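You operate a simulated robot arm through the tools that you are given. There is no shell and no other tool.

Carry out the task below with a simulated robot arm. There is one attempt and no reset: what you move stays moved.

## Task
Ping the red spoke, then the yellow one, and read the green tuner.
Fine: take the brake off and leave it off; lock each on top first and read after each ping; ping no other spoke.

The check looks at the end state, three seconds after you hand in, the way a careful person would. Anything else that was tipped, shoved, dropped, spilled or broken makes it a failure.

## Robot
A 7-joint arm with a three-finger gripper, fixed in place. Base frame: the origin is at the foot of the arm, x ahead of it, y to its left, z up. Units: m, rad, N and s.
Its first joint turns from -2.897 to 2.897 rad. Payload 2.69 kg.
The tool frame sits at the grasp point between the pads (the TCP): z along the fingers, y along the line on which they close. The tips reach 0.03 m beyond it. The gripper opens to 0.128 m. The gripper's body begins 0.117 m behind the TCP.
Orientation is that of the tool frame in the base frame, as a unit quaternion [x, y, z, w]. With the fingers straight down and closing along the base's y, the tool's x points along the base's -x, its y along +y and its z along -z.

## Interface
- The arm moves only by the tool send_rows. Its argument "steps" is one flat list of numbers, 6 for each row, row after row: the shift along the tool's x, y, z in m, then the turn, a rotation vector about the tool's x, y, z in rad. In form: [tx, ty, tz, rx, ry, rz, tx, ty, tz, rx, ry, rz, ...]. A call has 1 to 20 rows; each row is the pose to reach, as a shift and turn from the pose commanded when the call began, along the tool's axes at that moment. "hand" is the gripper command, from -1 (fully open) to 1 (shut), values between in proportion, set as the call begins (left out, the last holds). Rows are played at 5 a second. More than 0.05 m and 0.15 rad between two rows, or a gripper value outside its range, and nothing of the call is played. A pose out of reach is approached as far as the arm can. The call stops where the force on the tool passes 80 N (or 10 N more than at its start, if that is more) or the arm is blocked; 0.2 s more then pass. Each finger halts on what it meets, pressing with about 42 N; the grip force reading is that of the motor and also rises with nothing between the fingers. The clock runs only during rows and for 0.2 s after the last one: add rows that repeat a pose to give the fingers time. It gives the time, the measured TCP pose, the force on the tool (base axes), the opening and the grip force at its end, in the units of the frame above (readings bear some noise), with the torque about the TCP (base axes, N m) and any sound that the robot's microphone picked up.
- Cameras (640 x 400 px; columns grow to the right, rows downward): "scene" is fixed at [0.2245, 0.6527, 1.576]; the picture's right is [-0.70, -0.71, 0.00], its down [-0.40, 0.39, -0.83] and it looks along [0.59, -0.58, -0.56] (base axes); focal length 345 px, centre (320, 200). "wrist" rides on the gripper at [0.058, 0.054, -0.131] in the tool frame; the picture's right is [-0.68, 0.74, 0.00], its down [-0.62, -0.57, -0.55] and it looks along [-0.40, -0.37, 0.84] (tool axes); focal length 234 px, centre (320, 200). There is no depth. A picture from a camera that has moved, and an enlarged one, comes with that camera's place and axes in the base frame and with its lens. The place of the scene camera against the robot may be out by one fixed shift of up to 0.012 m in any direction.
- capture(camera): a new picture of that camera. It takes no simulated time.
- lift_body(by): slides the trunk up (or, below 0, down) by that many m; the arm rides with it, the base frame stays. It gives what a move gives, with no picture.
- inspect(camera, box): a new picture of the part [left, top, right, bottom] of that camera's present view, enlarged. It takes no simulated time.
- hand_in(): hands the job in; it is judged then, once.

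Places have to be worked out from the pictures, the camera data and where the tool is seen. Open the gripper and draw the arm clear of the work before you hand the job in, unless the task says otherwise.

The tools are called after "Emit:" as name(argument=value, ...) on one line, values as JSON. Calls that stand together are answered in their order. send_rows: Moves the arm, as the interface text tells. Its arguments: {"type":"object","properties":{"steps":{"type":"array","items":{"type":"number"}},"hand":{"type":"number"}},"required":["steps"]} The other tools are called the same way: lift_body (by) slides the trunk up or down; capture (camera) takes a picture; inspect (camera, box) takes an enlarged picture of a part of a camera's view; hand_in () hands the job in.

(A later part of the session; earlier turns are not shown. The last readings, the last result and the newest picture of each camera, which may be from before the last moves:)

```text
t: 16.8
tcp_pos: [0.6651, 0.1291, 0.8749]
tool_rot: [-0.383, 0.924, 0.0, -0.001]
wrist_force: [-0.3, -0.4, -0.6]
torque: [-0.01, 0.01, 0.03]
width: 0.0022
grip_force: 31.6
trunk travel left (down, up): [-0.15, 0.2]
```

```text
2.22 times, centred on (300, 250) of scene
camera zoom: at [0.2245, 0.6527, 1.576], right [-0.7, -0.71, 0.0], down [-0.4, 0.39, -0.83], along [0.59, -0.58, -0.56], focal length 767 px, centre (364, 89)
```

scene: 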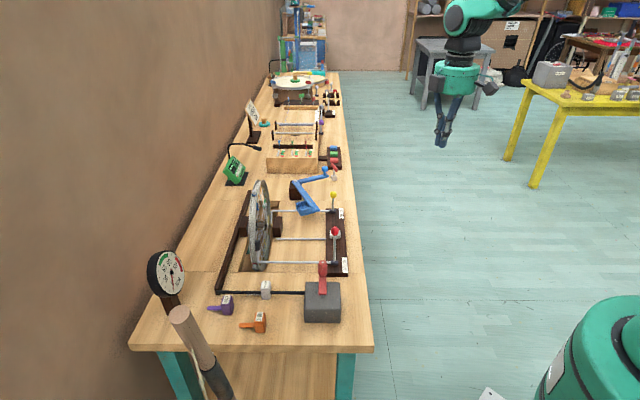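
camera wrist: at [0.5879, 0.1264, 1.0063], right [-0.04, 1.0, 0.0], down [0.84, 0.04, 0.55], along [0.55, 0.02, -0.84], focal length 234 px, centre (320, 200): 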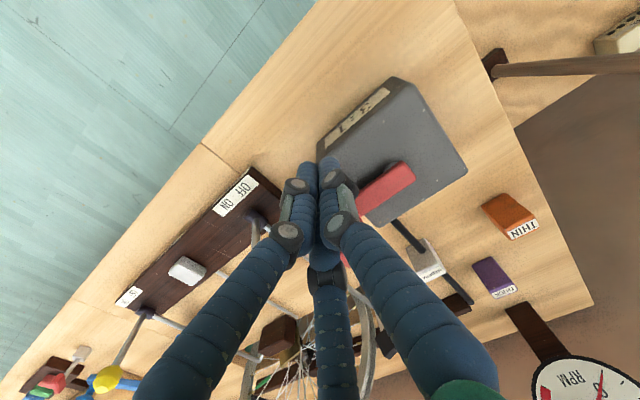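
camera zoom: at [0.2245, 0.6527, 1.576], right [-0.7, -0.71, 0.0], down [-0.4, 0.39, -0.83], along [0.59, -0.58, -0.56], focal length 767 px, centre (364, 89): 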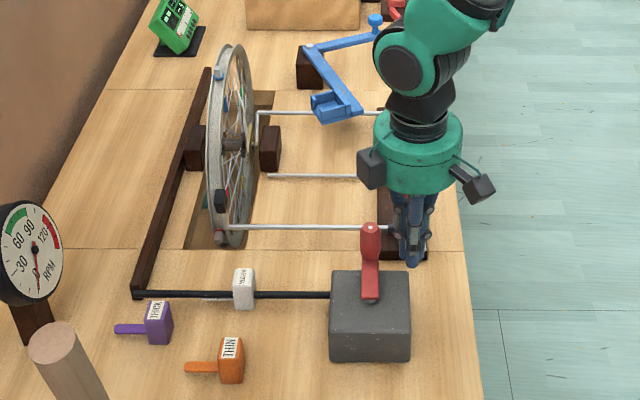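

The tips are on the handle's −w side with no contact. I'll push toward +w along a short arc, about 25° of crank, and see which way the wheel turns.

Emit:
send_rows(steps=[-0.0118, -0.004, 0, 0, 0, 0, -0.0204, -0.01, 0, 0, 0, 0, -0.0255, -0.0125, 0, 0, 0, 0, -0.0299, -0.0144, 0, 0, 0, 0, -0.035, -0.016, 0, 0, 0, 0, -0.04, -0.017, 0, 0, 0, 0, -0.0504, -0.018, 0, 0, 0, 0])

Emit:
capture(camera="wrist")

Emit:
inspect(camera="scene", box=[230, 160, 370, 340])

Emit:
inspect(camera="scene", box=[230, 170, 310, 280])

```text
t: 18.4
tcp_pos: [0.7157, 0.1539, 0.8778]
tool_rot: [-0.383, 0.924, 0.0, 0.0]
wrist_force: [0.4, 0.4, 0.4]
torque: [-0.03, -0.03, -0.03]
width: 0.0019
grip_force: 31.2
trunk travel left (down, up): [-0.15, 0.2]
```

```text
taken
camera wrist: at [0.6365, 0.1501, 1.0068], right [-0.04, 1.0, 0.0], down [0.83, 0.04, 0.55], along [0.55, 0.02, -0.84], focal length 234 px, centre (320, 200)
```

wrist: 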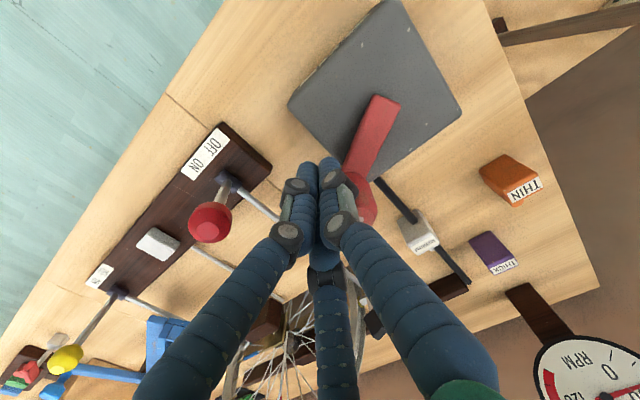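

```text
2.22 times, centred on (300, 250) of scene
camera zoom: at [0.2245, 0.6527, 1.576], right [-0.7, -0.71, 0.0], down [-0.4, 0.39, -0.83], along [0.59, -0.58, -0.56], focal length 767 px, centre (364, 89)
```

zoom: 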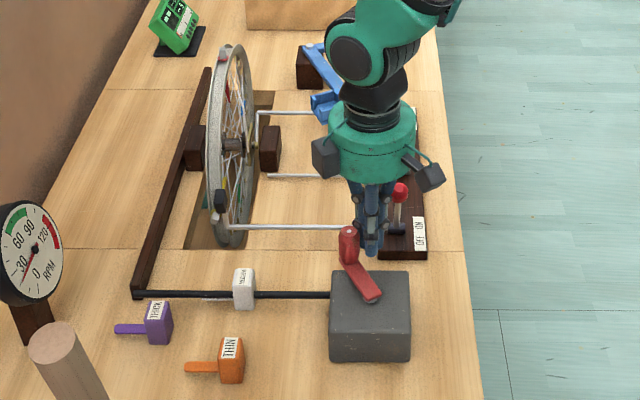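

```text
3.64 times, centred on (270, 225) of scene
camera zoom: at [0.2245, 0.6527, 1.576], right [-0.7, -0.71, 0.0], down [-0.4, 0.39, -0.83], along [0.59, -0.58, -0.56], focal length 1255 px, centre (502, 109)
```

zoom: 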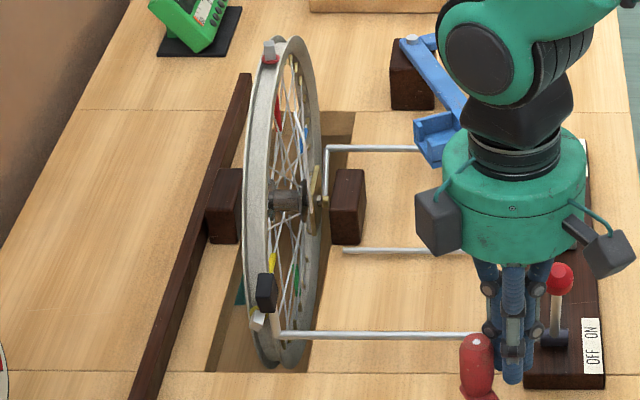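

The gearing speeds the wheel up: about 30° of crank turned it roughly 90°, and red is already near the top. The gauge still shows some motion, so I'll hold still for a moment and look again.

Emit:
send_rows(steps=[0, 0, 0, 0, 0, 0, 0, 0, 0, 0, 0, 0, 0, 0, 0, 0, 0, 0])

Emit:
inspect(camera="scene", box=[230, 160, 370, 340])

Emit:
inspect(camera="scene", box=[230, 170, 310, 280])

Emit:
capture(camera="wrist")

```text
t: 19.2
tcp_pos: [0.7141, 0.154, 0.8748]
tool_rot: [-0.382, 0.924, 0.0, 0.0]
wrist_force: [-0.3, 0.1, -0.5]
torque: [-0.02, -0.01, 0.02]
width: 0.0019
grip_force: 31.3
trunk travel left (down, up): [-0.15, 0.2]
```

```text
2.22 times, centred on (300, 250) of scene
camera zoom: at [0.2245, 0.6527, 1.576], right [-0.7, -0.71, 0.0], down [-0.4, 0.39, -0.83], along [0.59, -0.58, -0.56], focal length 767 px, centre (364, 89)
```

zoom: 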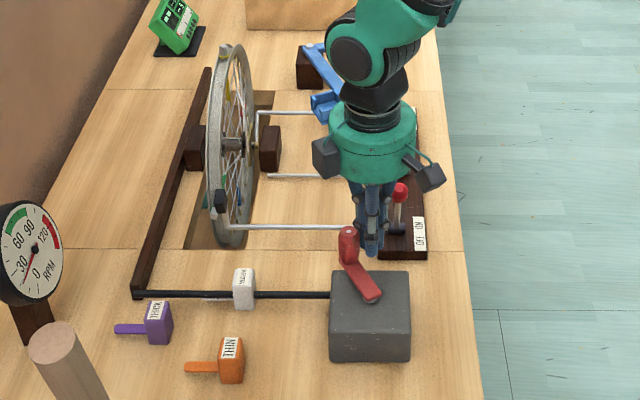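

```text
3.64 times, centred on (270, 225) of scene
camera zoom: at [0.2245, 0.6527, 1.576], right [-0.7, -0.71, 0.0], down [-0.4, 0.39, -0.83], along [0.59, -0.58, -0.56], focal length 1255 px, centre (502, 109)
```

zoom: 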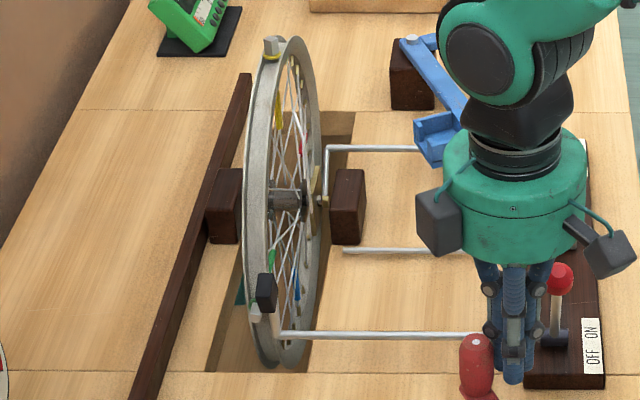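

```text
taken
camera wrist: at [0.6363, 0.1497, 1.0064], right [-0.04, 1.0, 0.0], down [0.84, 0.04, 0.55], along [0.55, 0.02, -0.84], focal length 234 px, centre (320, 200)
```

wrist: 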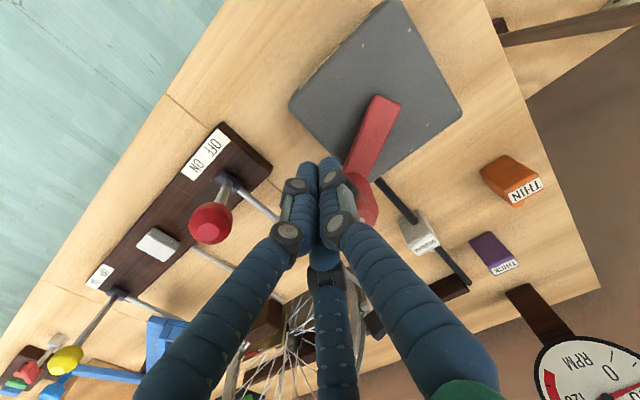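

The handle stayed still while the wheel kept turning, so the drive freewheels and the wheel is coasting slowly (about 19 rpm). I'll wait for it to slow down.

Emit:
send_rows(steps=[0, 0, 0, 0, 0, 0, 0, 0, 0, 0, 0, 0, 0, 0, 0, 0, 0, 0, 0, 0, 0, 0, 0, 0, 0, 0, 0, 0, 0, 0])

Emit:
inspect(camera="scene", box=[130, 160, 310, 310])

Emit:
inspect(camera="scene", box=[230, 170, 310, 280])

```text
t: 20.4
tcp_pos: [0.715, 0.1535, 0.8759]
tool_rot: [-0.383, 0.924, 0.0, 0.0]
wrist_force: [-0.2, -0.7, 0.1]
torque: [0.03, 0.0, 0.01]
width: 0.002
grip_force: 31.6
trunk travel left (down, up): [-0.15, 0.2]
```

```text
2.67 times, centred on (220, 235) of scene
camera zoom: at [0.2245, 0.6527, 1.576], right [-0.7, -0.71, 0.0], down [-0.4, 0.39, -0.83], along [0.59, -0.58, -0.56], focal length 921 px, centre (587, 107)
```

zoom: 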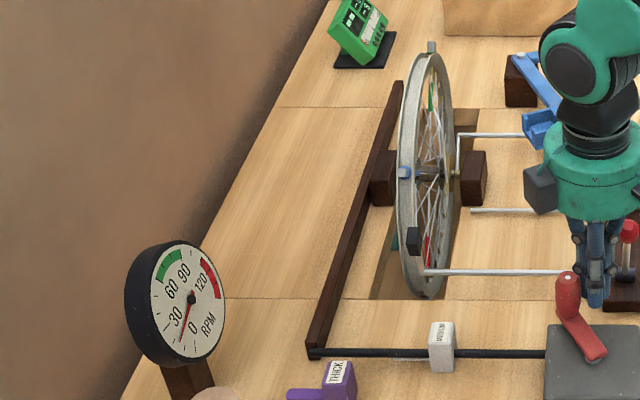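

```text
3.64 times, centred on (270, 225) of scene
camera zoom: at [0.2245, 0.6527, 1.576], right [-0.7, -0.71, 0.0], down [-0.4, 0.39, -0.83], along [0.59, -0.58, -0.56], focal length 1255 px, centre (502, 109)
```

zoom: 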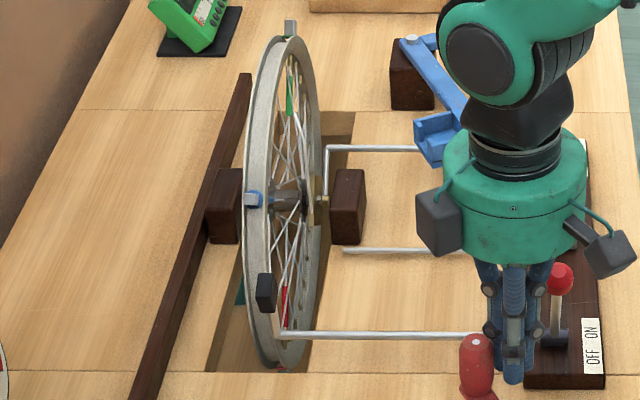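

It's still coasting at around 15 rpm. I'll wait several more seconds.

Emit:
send_rows(steps=[0, 0, 0, 0, 0, 0, 0, 0, 0, 0, 0, 0, 0, 0, 0, 0, 0, 0, 0, 0, 0, 0, 0, 0, 0, 0, 0, 0, 0, 0, 0, 0, 0, 0, 0, 0, 0, 0, 0, 0, 0, 0, 0, 0, 0, 0, 0, 0, 0, 0, 0, 0, 0, 0, 0, 0, 0, 0, 0, 0, 0, 0, 0, 0, 0, 0, 0, 0, 0, 0, 0, 0, 0, 0, 0, 0, 0, 0, 0, 0, 0, 0, 0, 0, 0, 0, 0, 0, 0, 0, 0, 0, 0, 0, 0, 0, 0, 0, 0, 0, 0, 0, 0, 0, 0, 0, 0, 0, 0, 0, 0, 0, 0, 0, 0, 0, 0, 0, 0, 0])

Emit:
inspect(camera="scene", box=[130, 160, 310, 310])

Emit:
inspect(camera="scene", box=[230, 170, 310, 280])

```text
t: 24.6
tcp_pos: [0.7154, 0.153, 0.8758]
tool_rot: [-0.382, 0.924, 0.001, -0.001]
wrist_force: [0.0, -0.4, -0.3]
torque: [0.03, 0.01, -0.02]
width: 0.0022
grip_force: 31.4
trunk travel left (down, up): [-0.15, 0.2]
```

```text
2.67 times, centred on (220, 235) of scene
camera zoom: at [0.2245, 0.6527, 1.576], right [-0.7, -0.71, 0.0], down [-0.4, 0.39, -0.83], along [0.59, -0.58, -0.56], focal length 921 px, centre (587, 107)
```

zoom: 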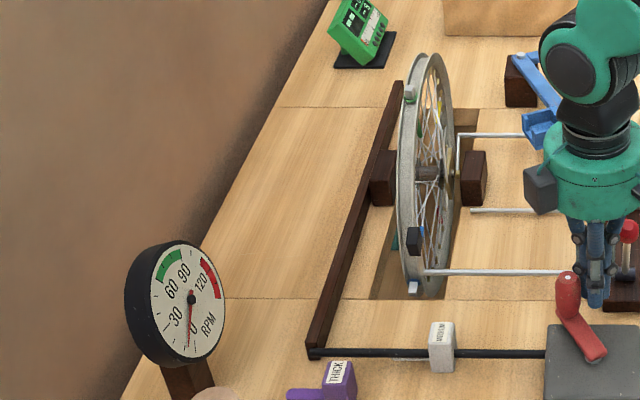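

```text
3.64 times, centred on (270, 225) of scene
camera zoom: at [0.2245, 0.6527, 1.576], right [-0.7, -0.71, 0.0], down [-0.4, 0.39, -0.83], along [0.59, -0.58, -0.56], focal length 1255 px, centre (502, 109)
```

zoom: 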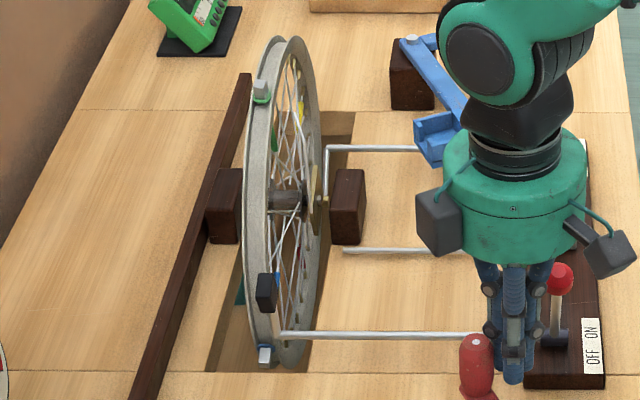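

It's nearly stopped, with the green tab just short of the top. I'll wait again to see where it comes to rest.

Emit:
send_rows(steps=[0, 0, 0, 0, 0, 0, 0, 0, 0, 0, 0, 0, 0, 0, 0, 0, 0, 0, 0, 0, 0, 0, 0, 0, 0, 0, 0, 0, 0, 0, 0, 0, 0, 0, 0, 0, 0, 0, 0, 0, 0, 0, 0, 0, 0, 0, 0, 0, 0, 0, 0, 0, 0, 0, 0, 0, 0, 0, 0, 0, 0, 0, 0, 0, 0, 0, 0, 0, 0, 0, 0, 0, 0, 0, 0, 0, 0, 0, 0, 0, 0, 0, 0, 0, 0, 0, 0, 0, 0, 0, 0, 0, 0, 0, 0, 0, 0, 0, 0, 0, 0, 0, 0, 0, 0, 0, 0, 0, 0, 0, 0, 0, 0, 0, 0, 0, 0, 0, 0, 0])

Emit:
inspect(camera="scene", box=[130, 160, 310, 310])

Emit:
inspect(camera="scene", box=[230, 170, 310, 280])

Emit:
capture(camera="wrist")

```text
t: 28.8
tcp_pos: [0.7143, 0.1538, 0.8753]
tool_rot: [-0.382, 0.924, -0.001, 0.0]
wrist_force: [0.1, 0.3, -0.1]
torque: [-0.01, -0.01, -0.01]
width: 0.0019
grip_force: 30.8
trunk travel left (down, up): [-0.15, 0.2]
```

```text
2.67 times, centred on (220, 235) of scene
camera zoom: at [0.2245, 0.6527, 1.576], right [-0.7, -0.71, 0.0], down [-0.4, 0.39, -0.83], along [0.59, -0.58, -0.56], focal length 921 px, centre (587, 107)
```

zoom: 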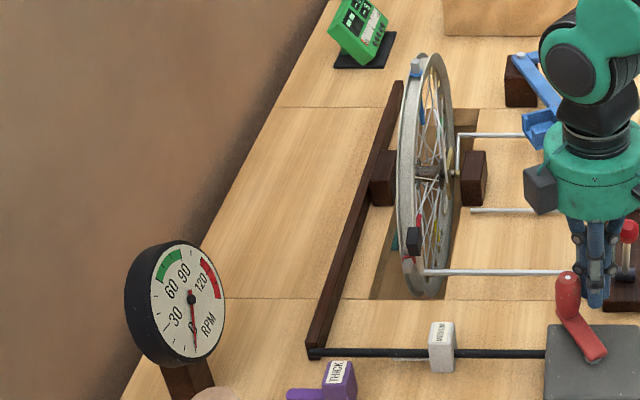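

```text
3.64 times, centred on (270, 225) of scene
camera zoom: at [0.2245, 0.6527, 1.576], right [-0.7, -0.71, 0.0], down [-0.4, 0.39, -0.83], along [0.59, -0.58, -0.56], focal length 1255 px, centre (502, 109)
```

zoom: 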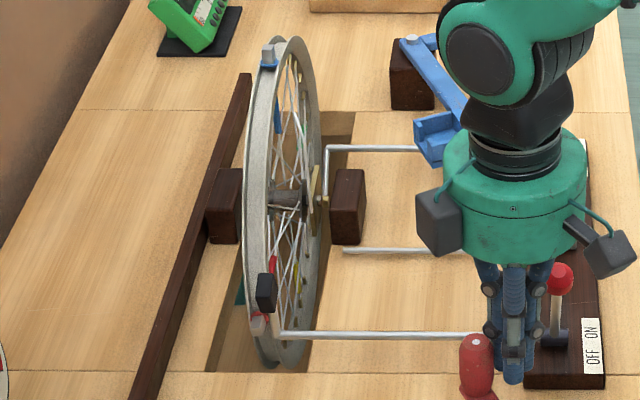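

```text
taken
camera wrist: at [0.6363, 0.1496, 1.0064], right [-0.04, 1.0, 0.0], down [0.84, 0.04, 0.55], along [0.55, 0.02, -0.84], focal length 234 px, centre (320, 200)
```

wrist: 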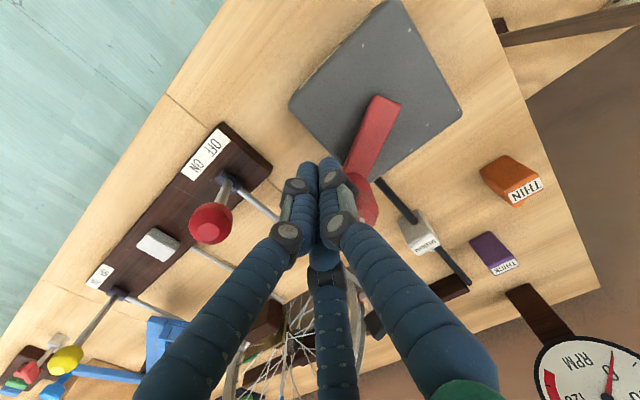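

The wheel has come to rest with blue about 2° before the top, so red is about 92° behind it. Sequence arriving at the top is blue, red, yellow, green. I'll push the crank much more slowly this time, 1 mm per row for 8 rows, to limit the coasting.

Emit:
send_rows(steps=[-0.001, 0, 0, 0, 0, 0, -0.002, 0, 0, 0, 0, 0, -0.003, 0.0001, 0, 0, 0, 0, -0.004, 0.0002, 0, 0, 0, 0, -0.005, 0.0003, 0, 0, 0, 0, -0.006, 0.0004, 0, 0, 0, 0, -0.007, 0.0005, 0, 0, 0, 0, -0.008, 0.0006, 0, 0, 0, 0])

Emit:
inspect(camera="scene", box=[230, 170, 310, 280])

Emit:
inspect(camera="scene", box=[130, 160, 310, 310])

```text
t: 30.6
tcp_pos: [0.7202, 0.1592, 0.8756]
tool_rot: [-0.383, 0.924, 0.0, 0.0]
wrist_force: [-0.3, 0.4, -0.4]
torque: [-0.03, 0.01, -0.02]
width: 0.0021
grip_force: 30.8
trunk travel left (down, up): [-0.15, 0.2]
```

```text
3.64 times, centred on (270, 225) of scene
camera zoom: at [0.2245, 0.6527, 1.576], right [-0.7, -0.71, 0.0], down [-0.4, 0.39, -0.83], along [0.59, -0.58, -0.56], focal length 1255 px, centre (502, 109)
```

zoom: 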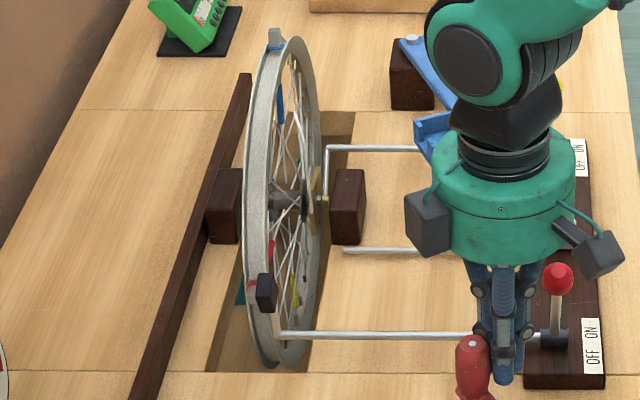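

```text
2.67 times, centred on (220, 235) of scene
camera zoom: at [0.2245, 0.6527, 1.576], right [-0.7, -0.71, 0.0], down [-0.4, 0.39, -0.83], along [0.59, -0.58, -0.56], focal length 921 px, centre (587, 107)
```

zoom: 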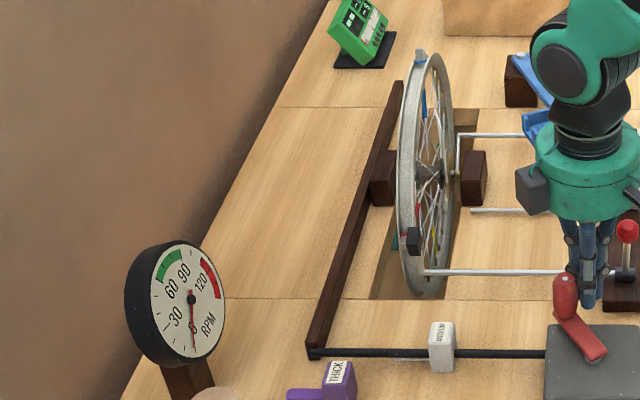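

The wheel advanced about 10°. I'll hold for two seconds to measure the coast from this slow push.

Emit:
send_rows(steps=[0, 0, 0, 0, 0, 0, 0, 0, 0, 0, 0, 0, 0, 0, 0, 0, 0, 0, 0, 0, 0, 0, 0, 0, 0, 0, 0, 0, 0, 0, 0, 0, 0, 0, 0, 0, 0, 0, 0, 0, 0, 0, 0, 0, 0, 0, 0, 0, 0, 0, 0, 0, 0, 0])

Emit:
inspect(camera="scene", box=[230, 170, 310, 280])

```text
t: 32.6
tcp_pos: [0.7196, 0.1591, 0.876]
tool_rot: [-0.383, 0.924, 0.0, 0.0]
wrist_force: [-0.9, -0.4, 0.9]
torque: [0.01, 0.01, -0.02]
width: 0.0021
grip_force: 31.4
trunk travel left (down, up): [-0.15, 0.2]
```

```text
3.64 times, centred on (270, 225) of scene
camera zoom: at [0.2245, 0.6527, 1.576], right [-0.7, -0.71, 0.0], down [-0.4, 0.39, -0.83], along [0.59, -0.58, -0.56], focal length 1255 px, centre (502, 109)
```

zoom: 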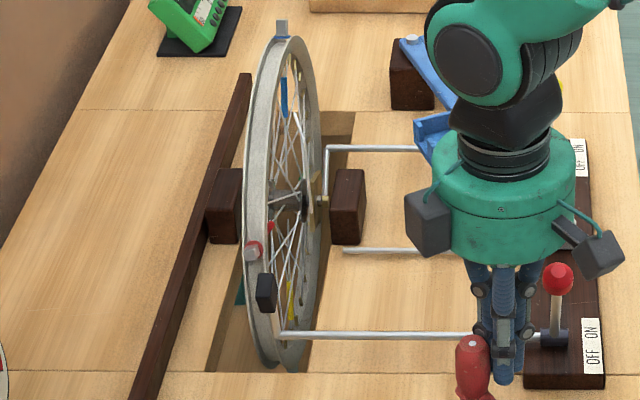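

The red tab is now at about −67°, still creeping up. I'll wait more to see where it stops.

Emit:
send_rows(steps=[0, 0, 0, 0, 0, 0, 0, 0, 0, 0, 0, 0, 0, 0, 0, 0, 0, 0, 0, 0, 0, 0, 0, 0, 0, 0, 0, 0, 0, 0, 0, 0, 0, 0, 0, 0, 0, 0, 0, 0, 0, 0, 0, 0, 0, 0, 0, 0, 0, 0, 0, 0, 0, 0, 0, 0, 0, 0, 0, 0, 0, 0, 0, 0, 0, 0, 0, 0, 0, 0, 0, 0, 0, 0, 0, 0, 0, 0, 0, 0, 0, 0, 0, 0])

Emit:
inspect(camera="scene", box=[230, 170, 310, 280])

```text
t: 35.6
tcp_pos: [0.7198, 0.1593, 0.8758]
tool_rot: [-0.383, 0.924, 0.001, 0.0]
wrist_force: [0.3, -0.2, 0.3]
torque: [-0.01, 0.01, 0.0]
width: 0.002
grip_force: 31.8
trunk travel left (down, up): [-0.15, 0.2]
```

```text
3.64 times, centred on (270, 225) of scene
camera zoom: at [0.2245, 0.6527, 1.576], right [-0.7, -0.71, 0.0], down [-0.4, 0.39, -0.83], along [0.59, -0.58, -0.56], focal length 1255 px, centre (502, 109)
```

zoom: 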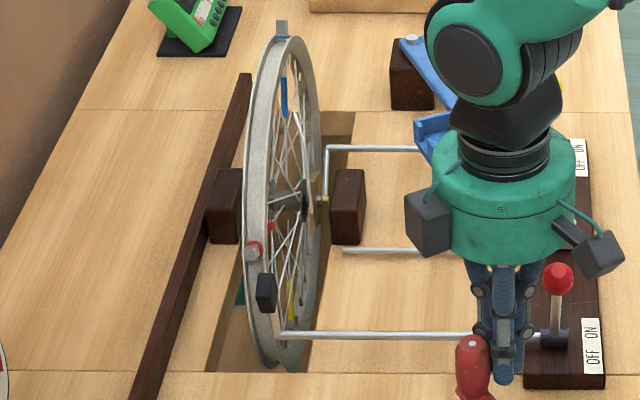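

It stopped at −67°, so coasting from this push speed is only about 14°. I'll push another 15 mm along the arc, slowing at the end, to bring red to about −20°.

Emit:
send_rows(steps=[-0.001, 0.0001, 0, 0, 0, 0, -0.002, 0.0003, 0, 0, 0, 0, -0.003, 0.0006, 0, 0, 0, 0, -0.004, 0.0008, 0, 0, 0, 0, -0.0049, 0.0011, 0, 0, 0, 0, -0.0059, 0.0013, 0, 0, 0, 0, -0.0069, 0.0016, 0, 0, 0, 0, -0.0078, 0.0019, 0, 0, 0, 0, -0.0088, 0.0022, 0, 0, 0, 0, -0.0097, 0.0025, 0, 0, 0, 0, -0.0106, 0.0028, 0, 0, 0, 0, -0.0115, 0.0032, 0, 0, 0, 0, -0.0124, 0.0036, 0, 0, 0, 0, -0.0129, 0.0038, 0, 0, 0, 0, -0.0134, 0.0039, 0, 0, 0, 0, -0.0139, 0.0041, 0, 0, 0, 0, -0.0143, 0.0043, 0, 0, 0, 0, -0.0143, 0.0043, 0, 0, 0, 0, -0.0143, 0.0043, 0, 0, 0, 0, -0.0143, 0.0043, 0, 0, 0, 0])

Emit:
inspect(camera="scene", box=[230, 170, 310, 280])

Emit:
capture(camera="wrist")

```text
t: 39.8
tcp_pos: [0.727, 0.1725, 0.8753]
tool_rot: [-0.383, 0.924, 0.0, 0.0]
wrist_force: [-0.6, -1.0, -0.7]
torque: [-0.01, -0.02, 0.04]
width: 0.0021
grip_force: 32.0
trunk travel left (down, up): [-0.15, 0.2]
```

```text
3.64 times, centred on (270, 225) of scene
camera zoom: at [0.2245, 0.6527, 1.576], right [-0.7, -0.71, 0.0], down [-0.4, 0.39, -0.83], along [0.59, -0.58, -0.56], focal length 1255 px, centre (502, 109)
```

zoom: 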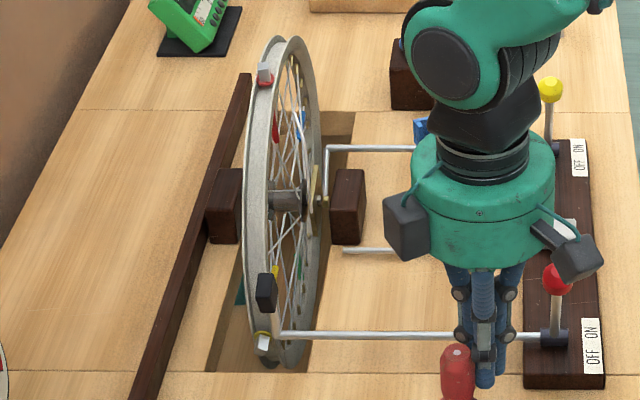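

```text
taken
camera wrist: at [0.6485, 0.1687, 1.0064], right [-0.04, 1.0, 0.0], down [0.84, 0.04, 0.55], along [0.55, 0.02, -0.84], focal length 234 px, centre (320, 200)
```

wrist: 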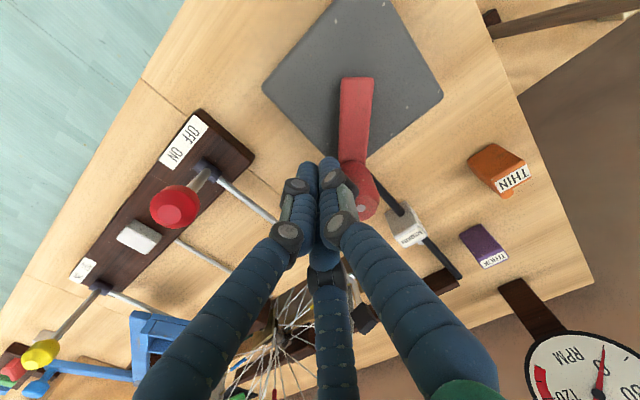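

Red is now at about −12°. I'll push another 3.5 mm at 0.5 mm per row, then hold.

Emit:
send_rows(steps=[-0.0005, 0.0002, 0, 0, 0, 0, -0.0009, 0.0004, 0, 0, 0, 0, -0.0014, 0.0006, 0, 0, 0, 0, -0.0018, 0.0008, 0, 0, 0, 0, -0.0023, 0.001, 0, 0, 0, 0, -0.0027, 0.0012, 0, 0, 0, 0, -0.0032, 0.0015, 0, 0, 0, 0, -0.0032, 0.0015, 0, 0, 0, 0, -0.0032, 0.0015, 0, 0, 0, 0, -0.0032, 0.0015, 0, 0, 0, 0, -0.0032, 0.0015, 0, 0, 0, 0])

Emit:
inspect(camera="scene", box=[230, 170, 310, 280])

```text
t: 42.2
tcp_pos: [0.7273, 0.175, 0.8756]
tool_rot: [-0.382, 0.924, 0.0, 0.0]
wrist_force: [1.0, -0.6, 0.8]
torque: [0.01, 0.02, 0.0]
width: 0.0021
grip_force: 31.5
trunk travel left (down, up): [-0.15, 0.2]
```

```text
3.64 times, centred on (270, 225) of scene
camera zoom: at [0.2245, 0.6527, 1.576], right [-0.7, -0.71, 0.0], down [-0.4, 0.39, -0.83], along [0.59, -0.58, -0.56], focal length 1255 px, centre (502, 109)
```

zoom: 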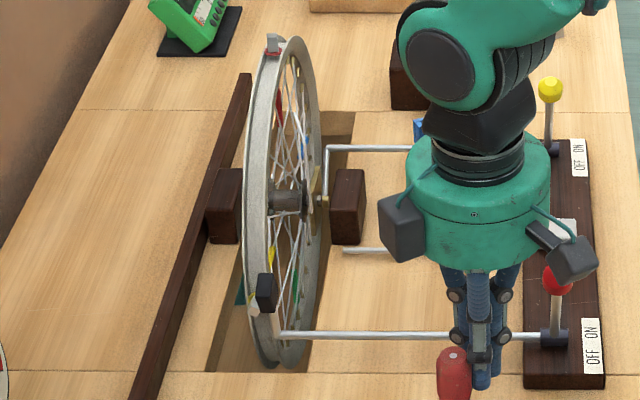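

Red looks slightly past the top, perhaps +4°. I'll back off the handle and view the wheel from the front to judge the angle better before locking.

Emit:
send_rows(steps=[0.02, -0.01, 0, 0, 0, 0, 0.04, -0.02, -0.02, 0, 0, 0, 0.06, -0.03, -0.06, 0, 0, 0, 0.09, -0.06, -0.09, 0, 0, 0, 0.12, -0.09, -0.12, 0, 0, 0, 0.15, -0.12, -0.14, 0, 0, 0, 0.18, -0.15, -0.16, 0, 0, 0, 0.21, -0.18, -0.18, 0, 0, 0, 0.24, -0.21, -0.2, 0, 0, 0])

Emit:
inspect(camera="scene", box=[230, 170, 310, 280])

Emit:
capture(camera="wrist")

```text
refused: row 4 steps farther than a row can; nothing moved
```

```text
3.64 times, centred on (270, 225) of scene
camera zoom: at [0.2245, 0.6527, 1.576], right [-0.7, -0.71, 0.0], down [-0.4, 0.39, -0.83], along [0.59, -0.58, -0.56], focal length 1255 px, centre (502, 109)
```

zoom: 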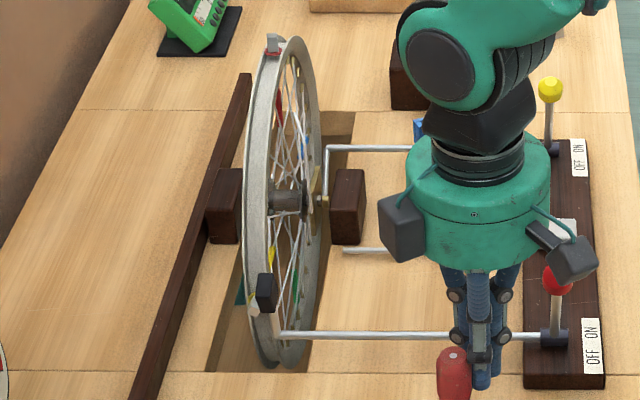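

```text
taken
camera wrist: at [0.6498, 0.172, 1.0063], right [-0.04, 1.0, 0.0], down [0.84, 0.04, 0.55], along [0.55, 0.02, -0.84], focal length 234 px, centre (320, 200)
```

wrist: 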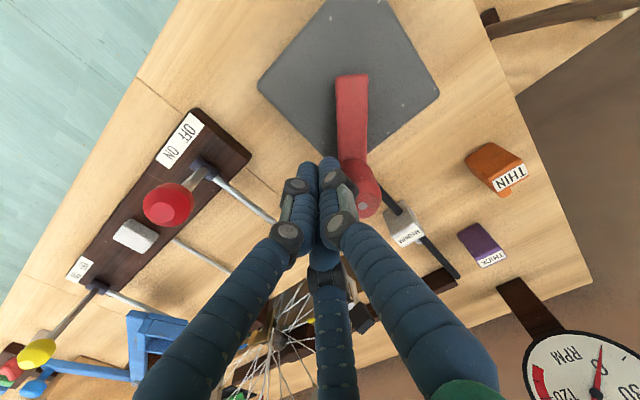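

That was refused for step size, and the path also came close to the red knob. I'll go slightly back, straight up, and only then sideways.

Emit:
send_rows(steps=[0.015, 0, 0, 0, 0, 0, 0.015, 0, -0.04, 0, 0, 0, 0.015, 0, -0.08, 0, 0, 0, 0.015, 0, -0.12, 0, 0, 0, 0.015, 0, -0.16, 0, 0, 0, 0.04, -0.02, -0.19, 0, 0, 0, 0.07, -0.05, -0.21, 0, 0, 0, 0.1, -0.08, -0.21, 0, 0, 0, 0.13, -0.11, -0.21, 0, 0, 0, 0.16, -0.14, -0.21, 0, 0, 0, 0.19, -0.17, -0.21, 0, 0, 0, 0.22, -0.2, -0.21, 0, 0, 0, 0.25, -0.23, -0.21, 0, 0, 0])

Emit:
inspect(camera="scene", box=[230, 170, 310, 280])

Emit:
capture(camera="wrist")

```text
t: 45.0
tcp_pos: [0.7155, -0.164, 1.0851]
tool_rot: [-0.383, 0.924, 0.0, -0.001]
wrist_force: [-0.7, 0.7, -0.2]
torque: [-0.03, -0.02, 0.03]
width: 0.0022
grip_force: 31.6
trunk travel left (down, up): [-0.15, 0.2]
```

```text
3.64 times, centred on (270, 225) of scene
camera zoom: at [0.2245, 0.6527, 1.576], right [-0.7, -0.71, 0.0], down [-0.4, 0.39, -0.83], along [0.59, -0.58, -0.56], focal length 1255 px, centre (502, 109)
```

zoom: 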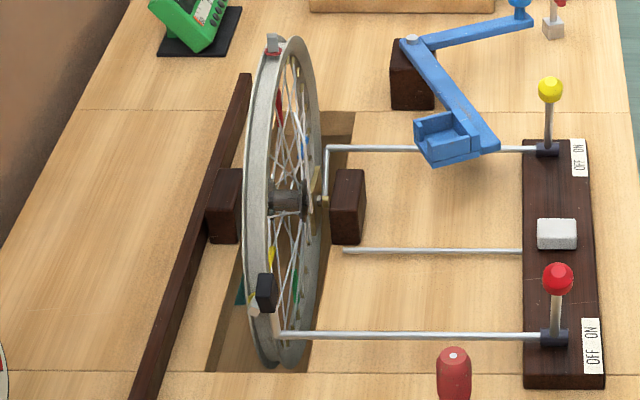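

```text
taken
camera wrist: at [0.6363, -0.1679, 1.216], right [-0.04, 1.0, 0.0], down [0.84, 0.04, 0.55], along [0.55, 0.02, -0.84], focal length 234 px, centre (320, 200)
```

wrist: 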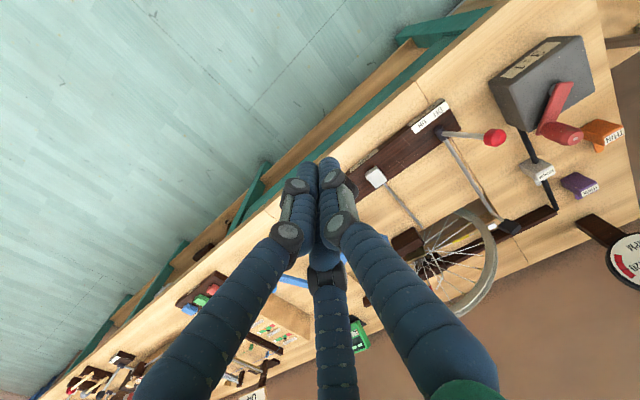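

The fingers block the wheel from here. I'll open the gripper and turn the camera to face the wall for a frontal view of the wheel.

Emit:
send_rows(hand=-1, steps=[0.015, 0, 0, 0, 0, -0.131, 0.03, 0, 0, 0, 0, -0.262, 0.045, 0, 0, 0, 0, -0.393, 0.06, 0, 0, 0, 0, -0.524, 0.075, 0, 0, 0, 0, -0.655, 0.09, 0, 0, 0, 0, -0.7854, 0.1, 0, 0, 0, 0, -0.7854])

Emit:
capture(camera="wrist")

Emit:
inspect(camera="wrist", box=[220, 180, 420, 320])

```text
t: 46.6
tcp_pos: [0.6438, -0.2356, 1.0859]
tool_rot: [0.708, -0.706, 0.0, 0.0]
wrist_force: [0.0, 0.4, 0.3]
torque: [0.02, -0.01, -0.02]
width: 0.128
grip_force: 0.1
trunk travel left (down, up): [-0.15, 0.2]
```

```text
taken
camera wrist: at [0.5906, -0.2936, 1.2162], right [-0.74, 0.68, 0.0], down [0.56, 0.62, 0.55], along [0.37, 0.4, -0.84], focal length 234 px, centre (320, 200)
```

wrist: 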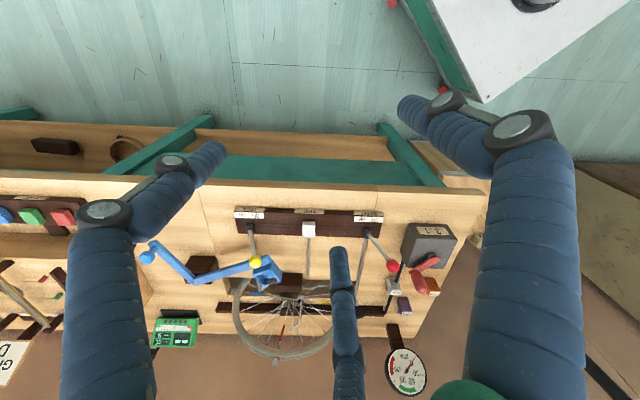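

```text
2.86 times, centred on (320, 250) of wrist
camera zoom: at [0.5906, -0.2936, 1.2162], right [-0.74, 0.68, 0.0], down [0.56, 0.62, 0.55], along [0.37, 0.4, -0.84], focal length 669 px, centre (320, 57)
```

zoom: 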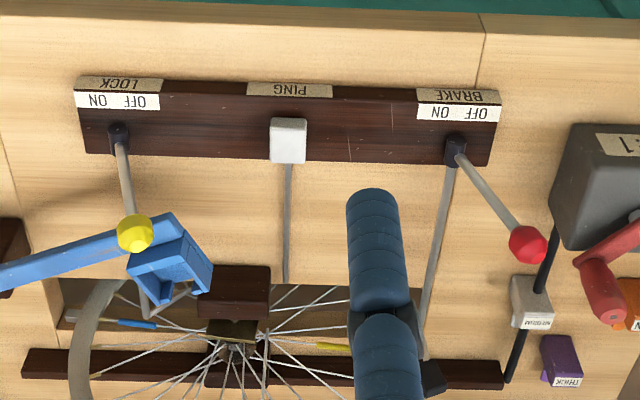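

Emit:
inspect(camera="wrist", box=[215, 260, 355, 370])

```text
3.64 times, centred on (285, 315) of wrist
camera zoom: at [0.5906, -0.2936, 1.2162], right [-0.74, 0.68, 0.0], down [0.56, 0.62, 0.55], along [0.37, 0.4, -0.84], focal length 852 px, centre (447, -218)
```

zoom: 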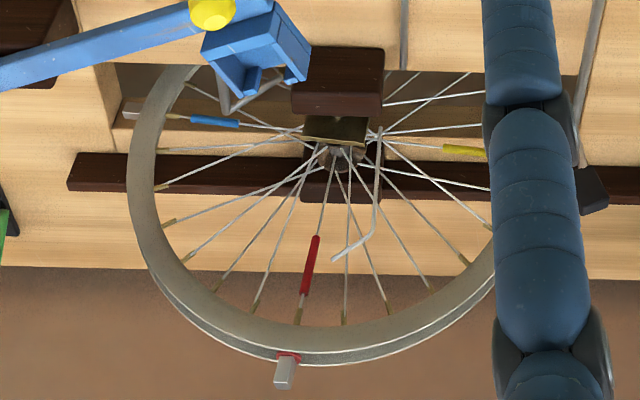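

In this view red is about +6° past the top, using hub ≈ (0.687, 0.787) and tab ≈ (0.704, 0.955). The lock may well centre it, so I'll close the fingers, move to the −u side of the yellow knob and see.

Emit:
send_rows(hand=1, steps=[-0.0228, -0.0356, 0, 0, 0, 0.1122, -0.0457, -0.0712, 0, 0, 0, 0.2244, -0.0685, -0.1068, 0, 0, 0, 0.3366, -0.0914, -0.1425, 0, 0, 0, 0.4488, -0.1142, -0.1781, 0, 0, 0, 0.561, -0.1371, -0.2137, 0, 0, 0, 0.6732, -0.1599, -0.2493, 0, 0, 0, 0.7854, -0.1599, -0.2493, 0.045, 0, 0, 0.7854, -0.1599, -0.2493, 0.09, 0, 0, 0.7854, -0.1599, -0.2493, 0.12, 0, 0, 0.7854])

Emit:
capture(camera="wrist")

Emit:
inspect(camera="scene", box=[230, 160, 390, 280])

```text
t: 48.8
tcp_pos: [0.8934, -0.0754, 0.9636]
tool_rot: [-0.383, 0.924, 0.0, 0.0]
wrist_force: [-0.2, 1.1, -1.3]
torque: [0.02, 0.01, 0.0]
width: 0.0019
grip_force: 31.5
trunk travel left (down, up): [-0.15, 0.2]
```

```text
taken
camera wrist: at [0.8152, -0.0784, 1.096], right [-0.04, 1.0, 0.0], down [0.84, 0.04, 0.55], along [0.55, 0.02, -0.84], focal length 234 px, centre (320, 200)
```

wrist: 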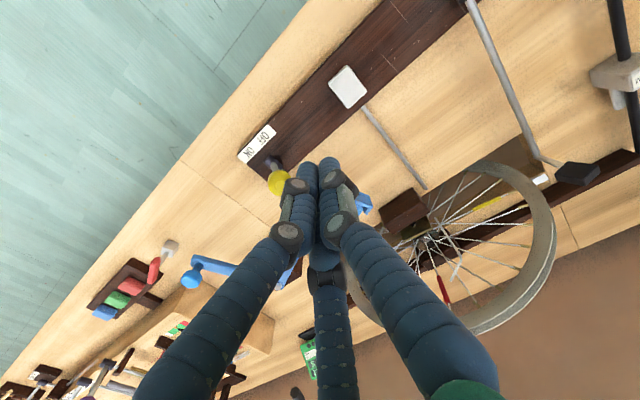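

```text
3.33 times, centred on (310, 220) of scene
camera zoom: at [0.2245, 0.6527, 1.576], right [-0.7, -0.71, 0.0], down [-0.4, 0.39, -0.83], along [0.59, -0.58, -0.56], focal length 1151 px, centre (353, 133)
```

zoom: 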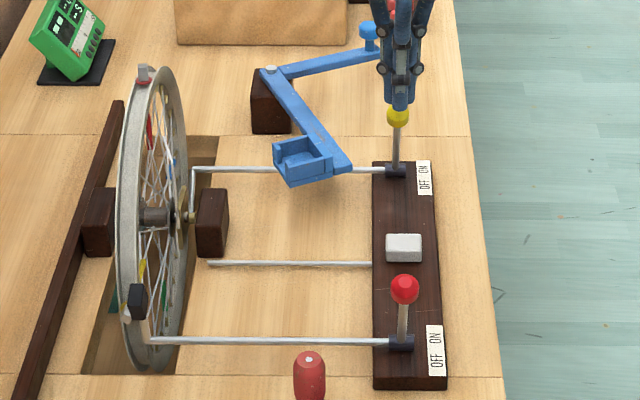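

The yellow knob is confirmed at (0.741, 0.578), and the tool is 0.056 m on its −u side. I'll lower to knob height and push toward +u (ON).

Emit:
send_rows(steps=[0, 0, 0.03, 0, 0, 0, 0, 0, 0.065, 0, 0, 0, 0, -0.015, 0.065, 0, 0, 0, 0, -0.025, 0.065, 0, 0, 0, 0, -0.035, 0.065, 0, 0, 0, 0, -0.045, 0.065, 0, 0, 0, 0, -0.055, 0.065, 0, 0, 0, 0, -0.065, 0.065, 0, 0, 0, 0, -0.075, 0.065, 0, 0, 0, 0, -0.085, 0.065, 0, 0, 0, 0, -0.093, 0.065, 0, 0, 0])

Emit:
capture(camera="wrist")

Emit:
inspect(camera="scene", box=[230, 160, 390, 280])

```text
t: 51.2
tcp_pos: [0.9579, -0.141, 0.9009]
tool_rot: [-0.382, 0.924, 0.0, 0.0]
wrist_force: [0.1, 0.2, 0.7]
torque: [-0.04, 0.02, 0.0]
width: 0.0018
grip_force: 31.6
trunk travel left (down, up): [-0.15, 0.2]
```

```text
taken
camera wrist: at [0.88, -0.1439, 1.0315], right [-0.04, 1.0, 0.0], down [0.84, 0.04, 0.55], along [0.55, 0.02, -0.84], focal length 234 px, centre (320, 200)
```

wrist: 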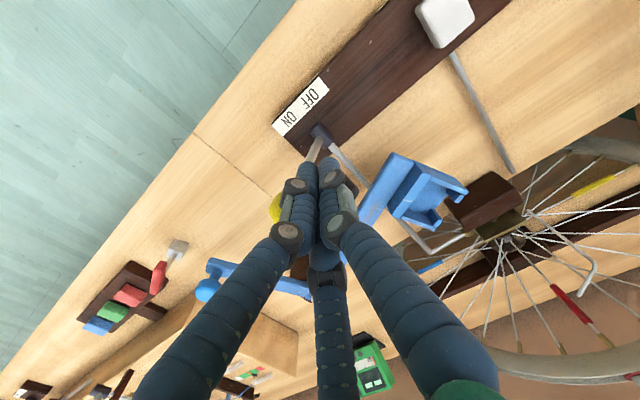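

```text
3.33 times, centred on (310, 220) of scene
camera zoom: at [0.2245, 0.6527, 1.576], right [-0.7, -0.71, 0.0], down [-0.4, 0.39, -0.83], along [0.59, -0.58, -0.56], focal length 1151 px, centre (353, 133)
```

zoom: 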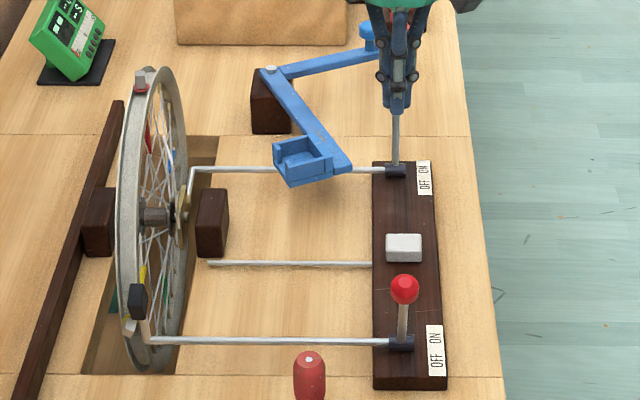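

The lock lever went over to ON and the wheel snapped back to red on top; the tab moved back about 6°. I'll move over the PING key (u≈0.637, w≈0.571) and hover just above it.

Emit:
send_rows(steps=[0, 0.02, 0, 0, 0, 0, 0, 0.02, -0.04, 0, 0, 0, 0, 0.02, -0.08, 0, 0, 0, 0.003, 0.06, -0.09, 0, 0, 0, 0.006, 0.1, -0.09, 0, 0, 0, 0.0066, 0.14, -0.09, 0, 0, 0, 0.0066, 0.14, -0.045, 0, 0, 0, 0.0066, 0.14, 0, 0, 0, 0, 0.0066, 0.14, 0.04, 0, 0, 0, 0.0066, 0.14, 0.06, 0, 0, 0])

Emit:
capture(camera="wrist")

Emit:
inspect(camera="scene", box=[230, 160, 390, 280])

Emit:
inspect(camera="wrist", box=[260, 120, 380, 240])

```text
t: 53.4
tcp_pos: [0.8537, -0.0448, 0.8403]
tool_rot: [-0.383, 0.924, 0.001, 0.0]
wrist_force: [0.7, 0.6, 0.2]
torque: [0.04, 0.0, 0.02]
width: 0.002
grip_force: 31.4
trunk travel left (down, up): [-0.15, 0.2]
```

```text
taken
camera wrist: at [0.7756, -0.0491, 0.9718], right [-0.04, 1.0, 0.0], down [0.84, 0.04, 0.55], along [0.55, 0.02, -0.84], focal length 234 px, centre (320, 200)
```

wrist: 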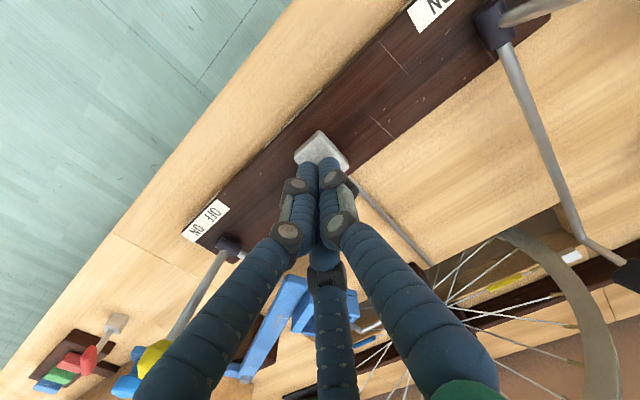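

```text
3.33 times, centred on (310, 220) of scene
camera zoom: at [0.2245, 0.6527, 1.576], right [-0.7, -0.71, 0.0], down [-0.4, 0.39, -0.83], along [0.59, -0.58, -0.56], focal length 1151 px, centre (353, 133)
```

zoom: 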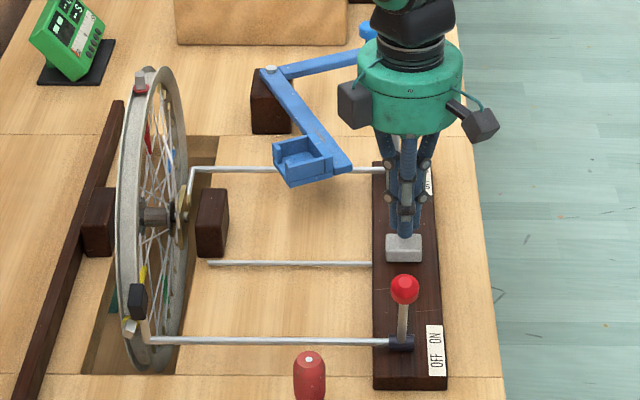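

```text
3.33 times, centred on (320, 180) of wrist
camera zoom: at [0.7756, -0.0491, 0.9718], right [-0.04, 1.0, 0.0], down [0.84, 0.04, 0.55], along [0.55, 0.02, -0.84], focal length 781 px, centre (320, 267)
```

zoom: 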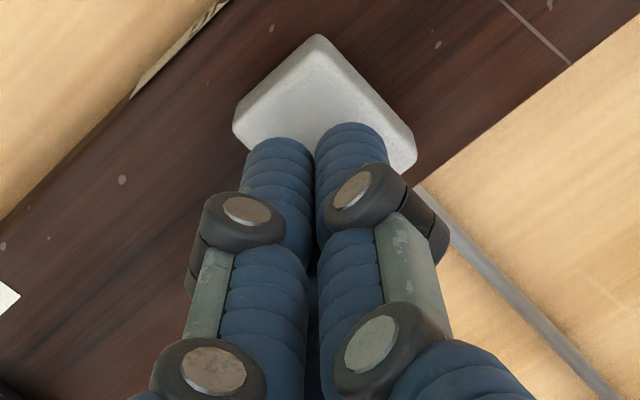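

The lever strip is undisturbed and the tips are centred over the key, about 2 cm above it. I'll press down gently in small steps and watch the force and sound.

Emit:
send_rows(steps=[0, 0, 0.01, 0, 0, 0, 0, 0, 0.016, 0, 0, 0, 0, 0, 0.02, 0, 0, 0, 0, 0, 0.023, 0, 0, 0, 0, 0, 0.026, 0, 0, 0])

Emit:
inspect(camera="scene", box=[215, 140, 265, 190])

Emit:
inspect(camera="scene", box=[230, 160, 390, 280])

```text
t: 54.6
tcp_pos: [0.8551, -0.0455, 0.8166]
tool_rot: [-0.382, 0.924, -0.001, 0.001]
wrist_force: [-6.7, -0.4, 16.4]
torque: [-0.04, 0.2, -0.04]
width: 0.0061
grip_force: 31.5
trunk travel left (down, up): [-0.15, 0.2]
heard: click
```

```text
8.00 times, centred on (240, 165) of scene
camera zoom: at [0.2245, 0.6527, 1.576], right [-0.7, -0.71, 0.0], down [-0.4, 0.39, -0.83], along [0.59, -0.58, -0.56], focal length 2762 px, centre (960, 480)
```

zoom: 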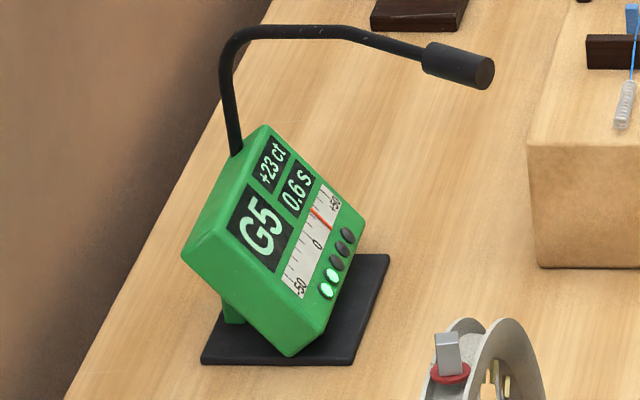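

```text
3.33 times, centred on (310, 220) of scene
camera zoom: at [0.2245, 0.6527, 1.576], right [-0.7, -0.71, 0.0], down [-0.4, 0.39, -0.83], along [0.59, -0.58, -0.56], focal length 1151 px, centre (353, 133)
```

zoom: 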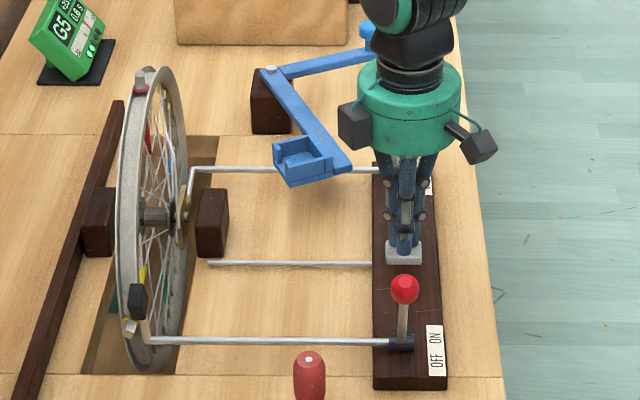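

The ping registered: the tuner shows G5, +23 ct, 0.6 s with red locked on top. I'll enlarge the display to confirm.

Emit:
inspect(camera="scene", box=[228, 152, 252, 180])

Emit:
inspect(camera="scene", box=[230, 155, 250, 168])

```text
14.29 times, centred on (240, 166) of scene
camera zoom: at [0.2245, 0.6527, 1.576], right [-0.7, -0.71, 0.0], down [-0.4, 0.39, -0.83], along [0.59, -0.58, -0.56], focal length 4932 px, centre (1463, 686)
```

zoom: 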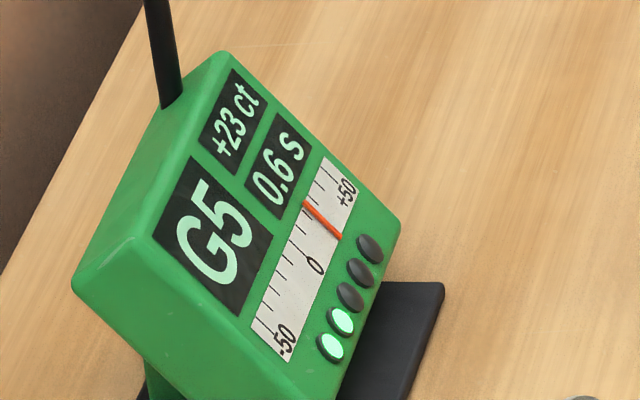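

```text
16.00 times, centred on (240, 162) of scene
camera zoom: at [0.2245, 0.6527, 1.576], right [-0.7, -0.71, 0.0], down [-0.4, 0.39, -0.83], along [0.59, -0.58, -0.56], focal length 5523 px, centre (1600, 816)
```

zoom: 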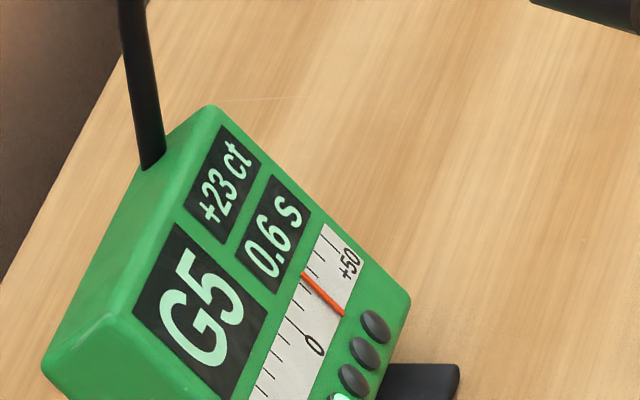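

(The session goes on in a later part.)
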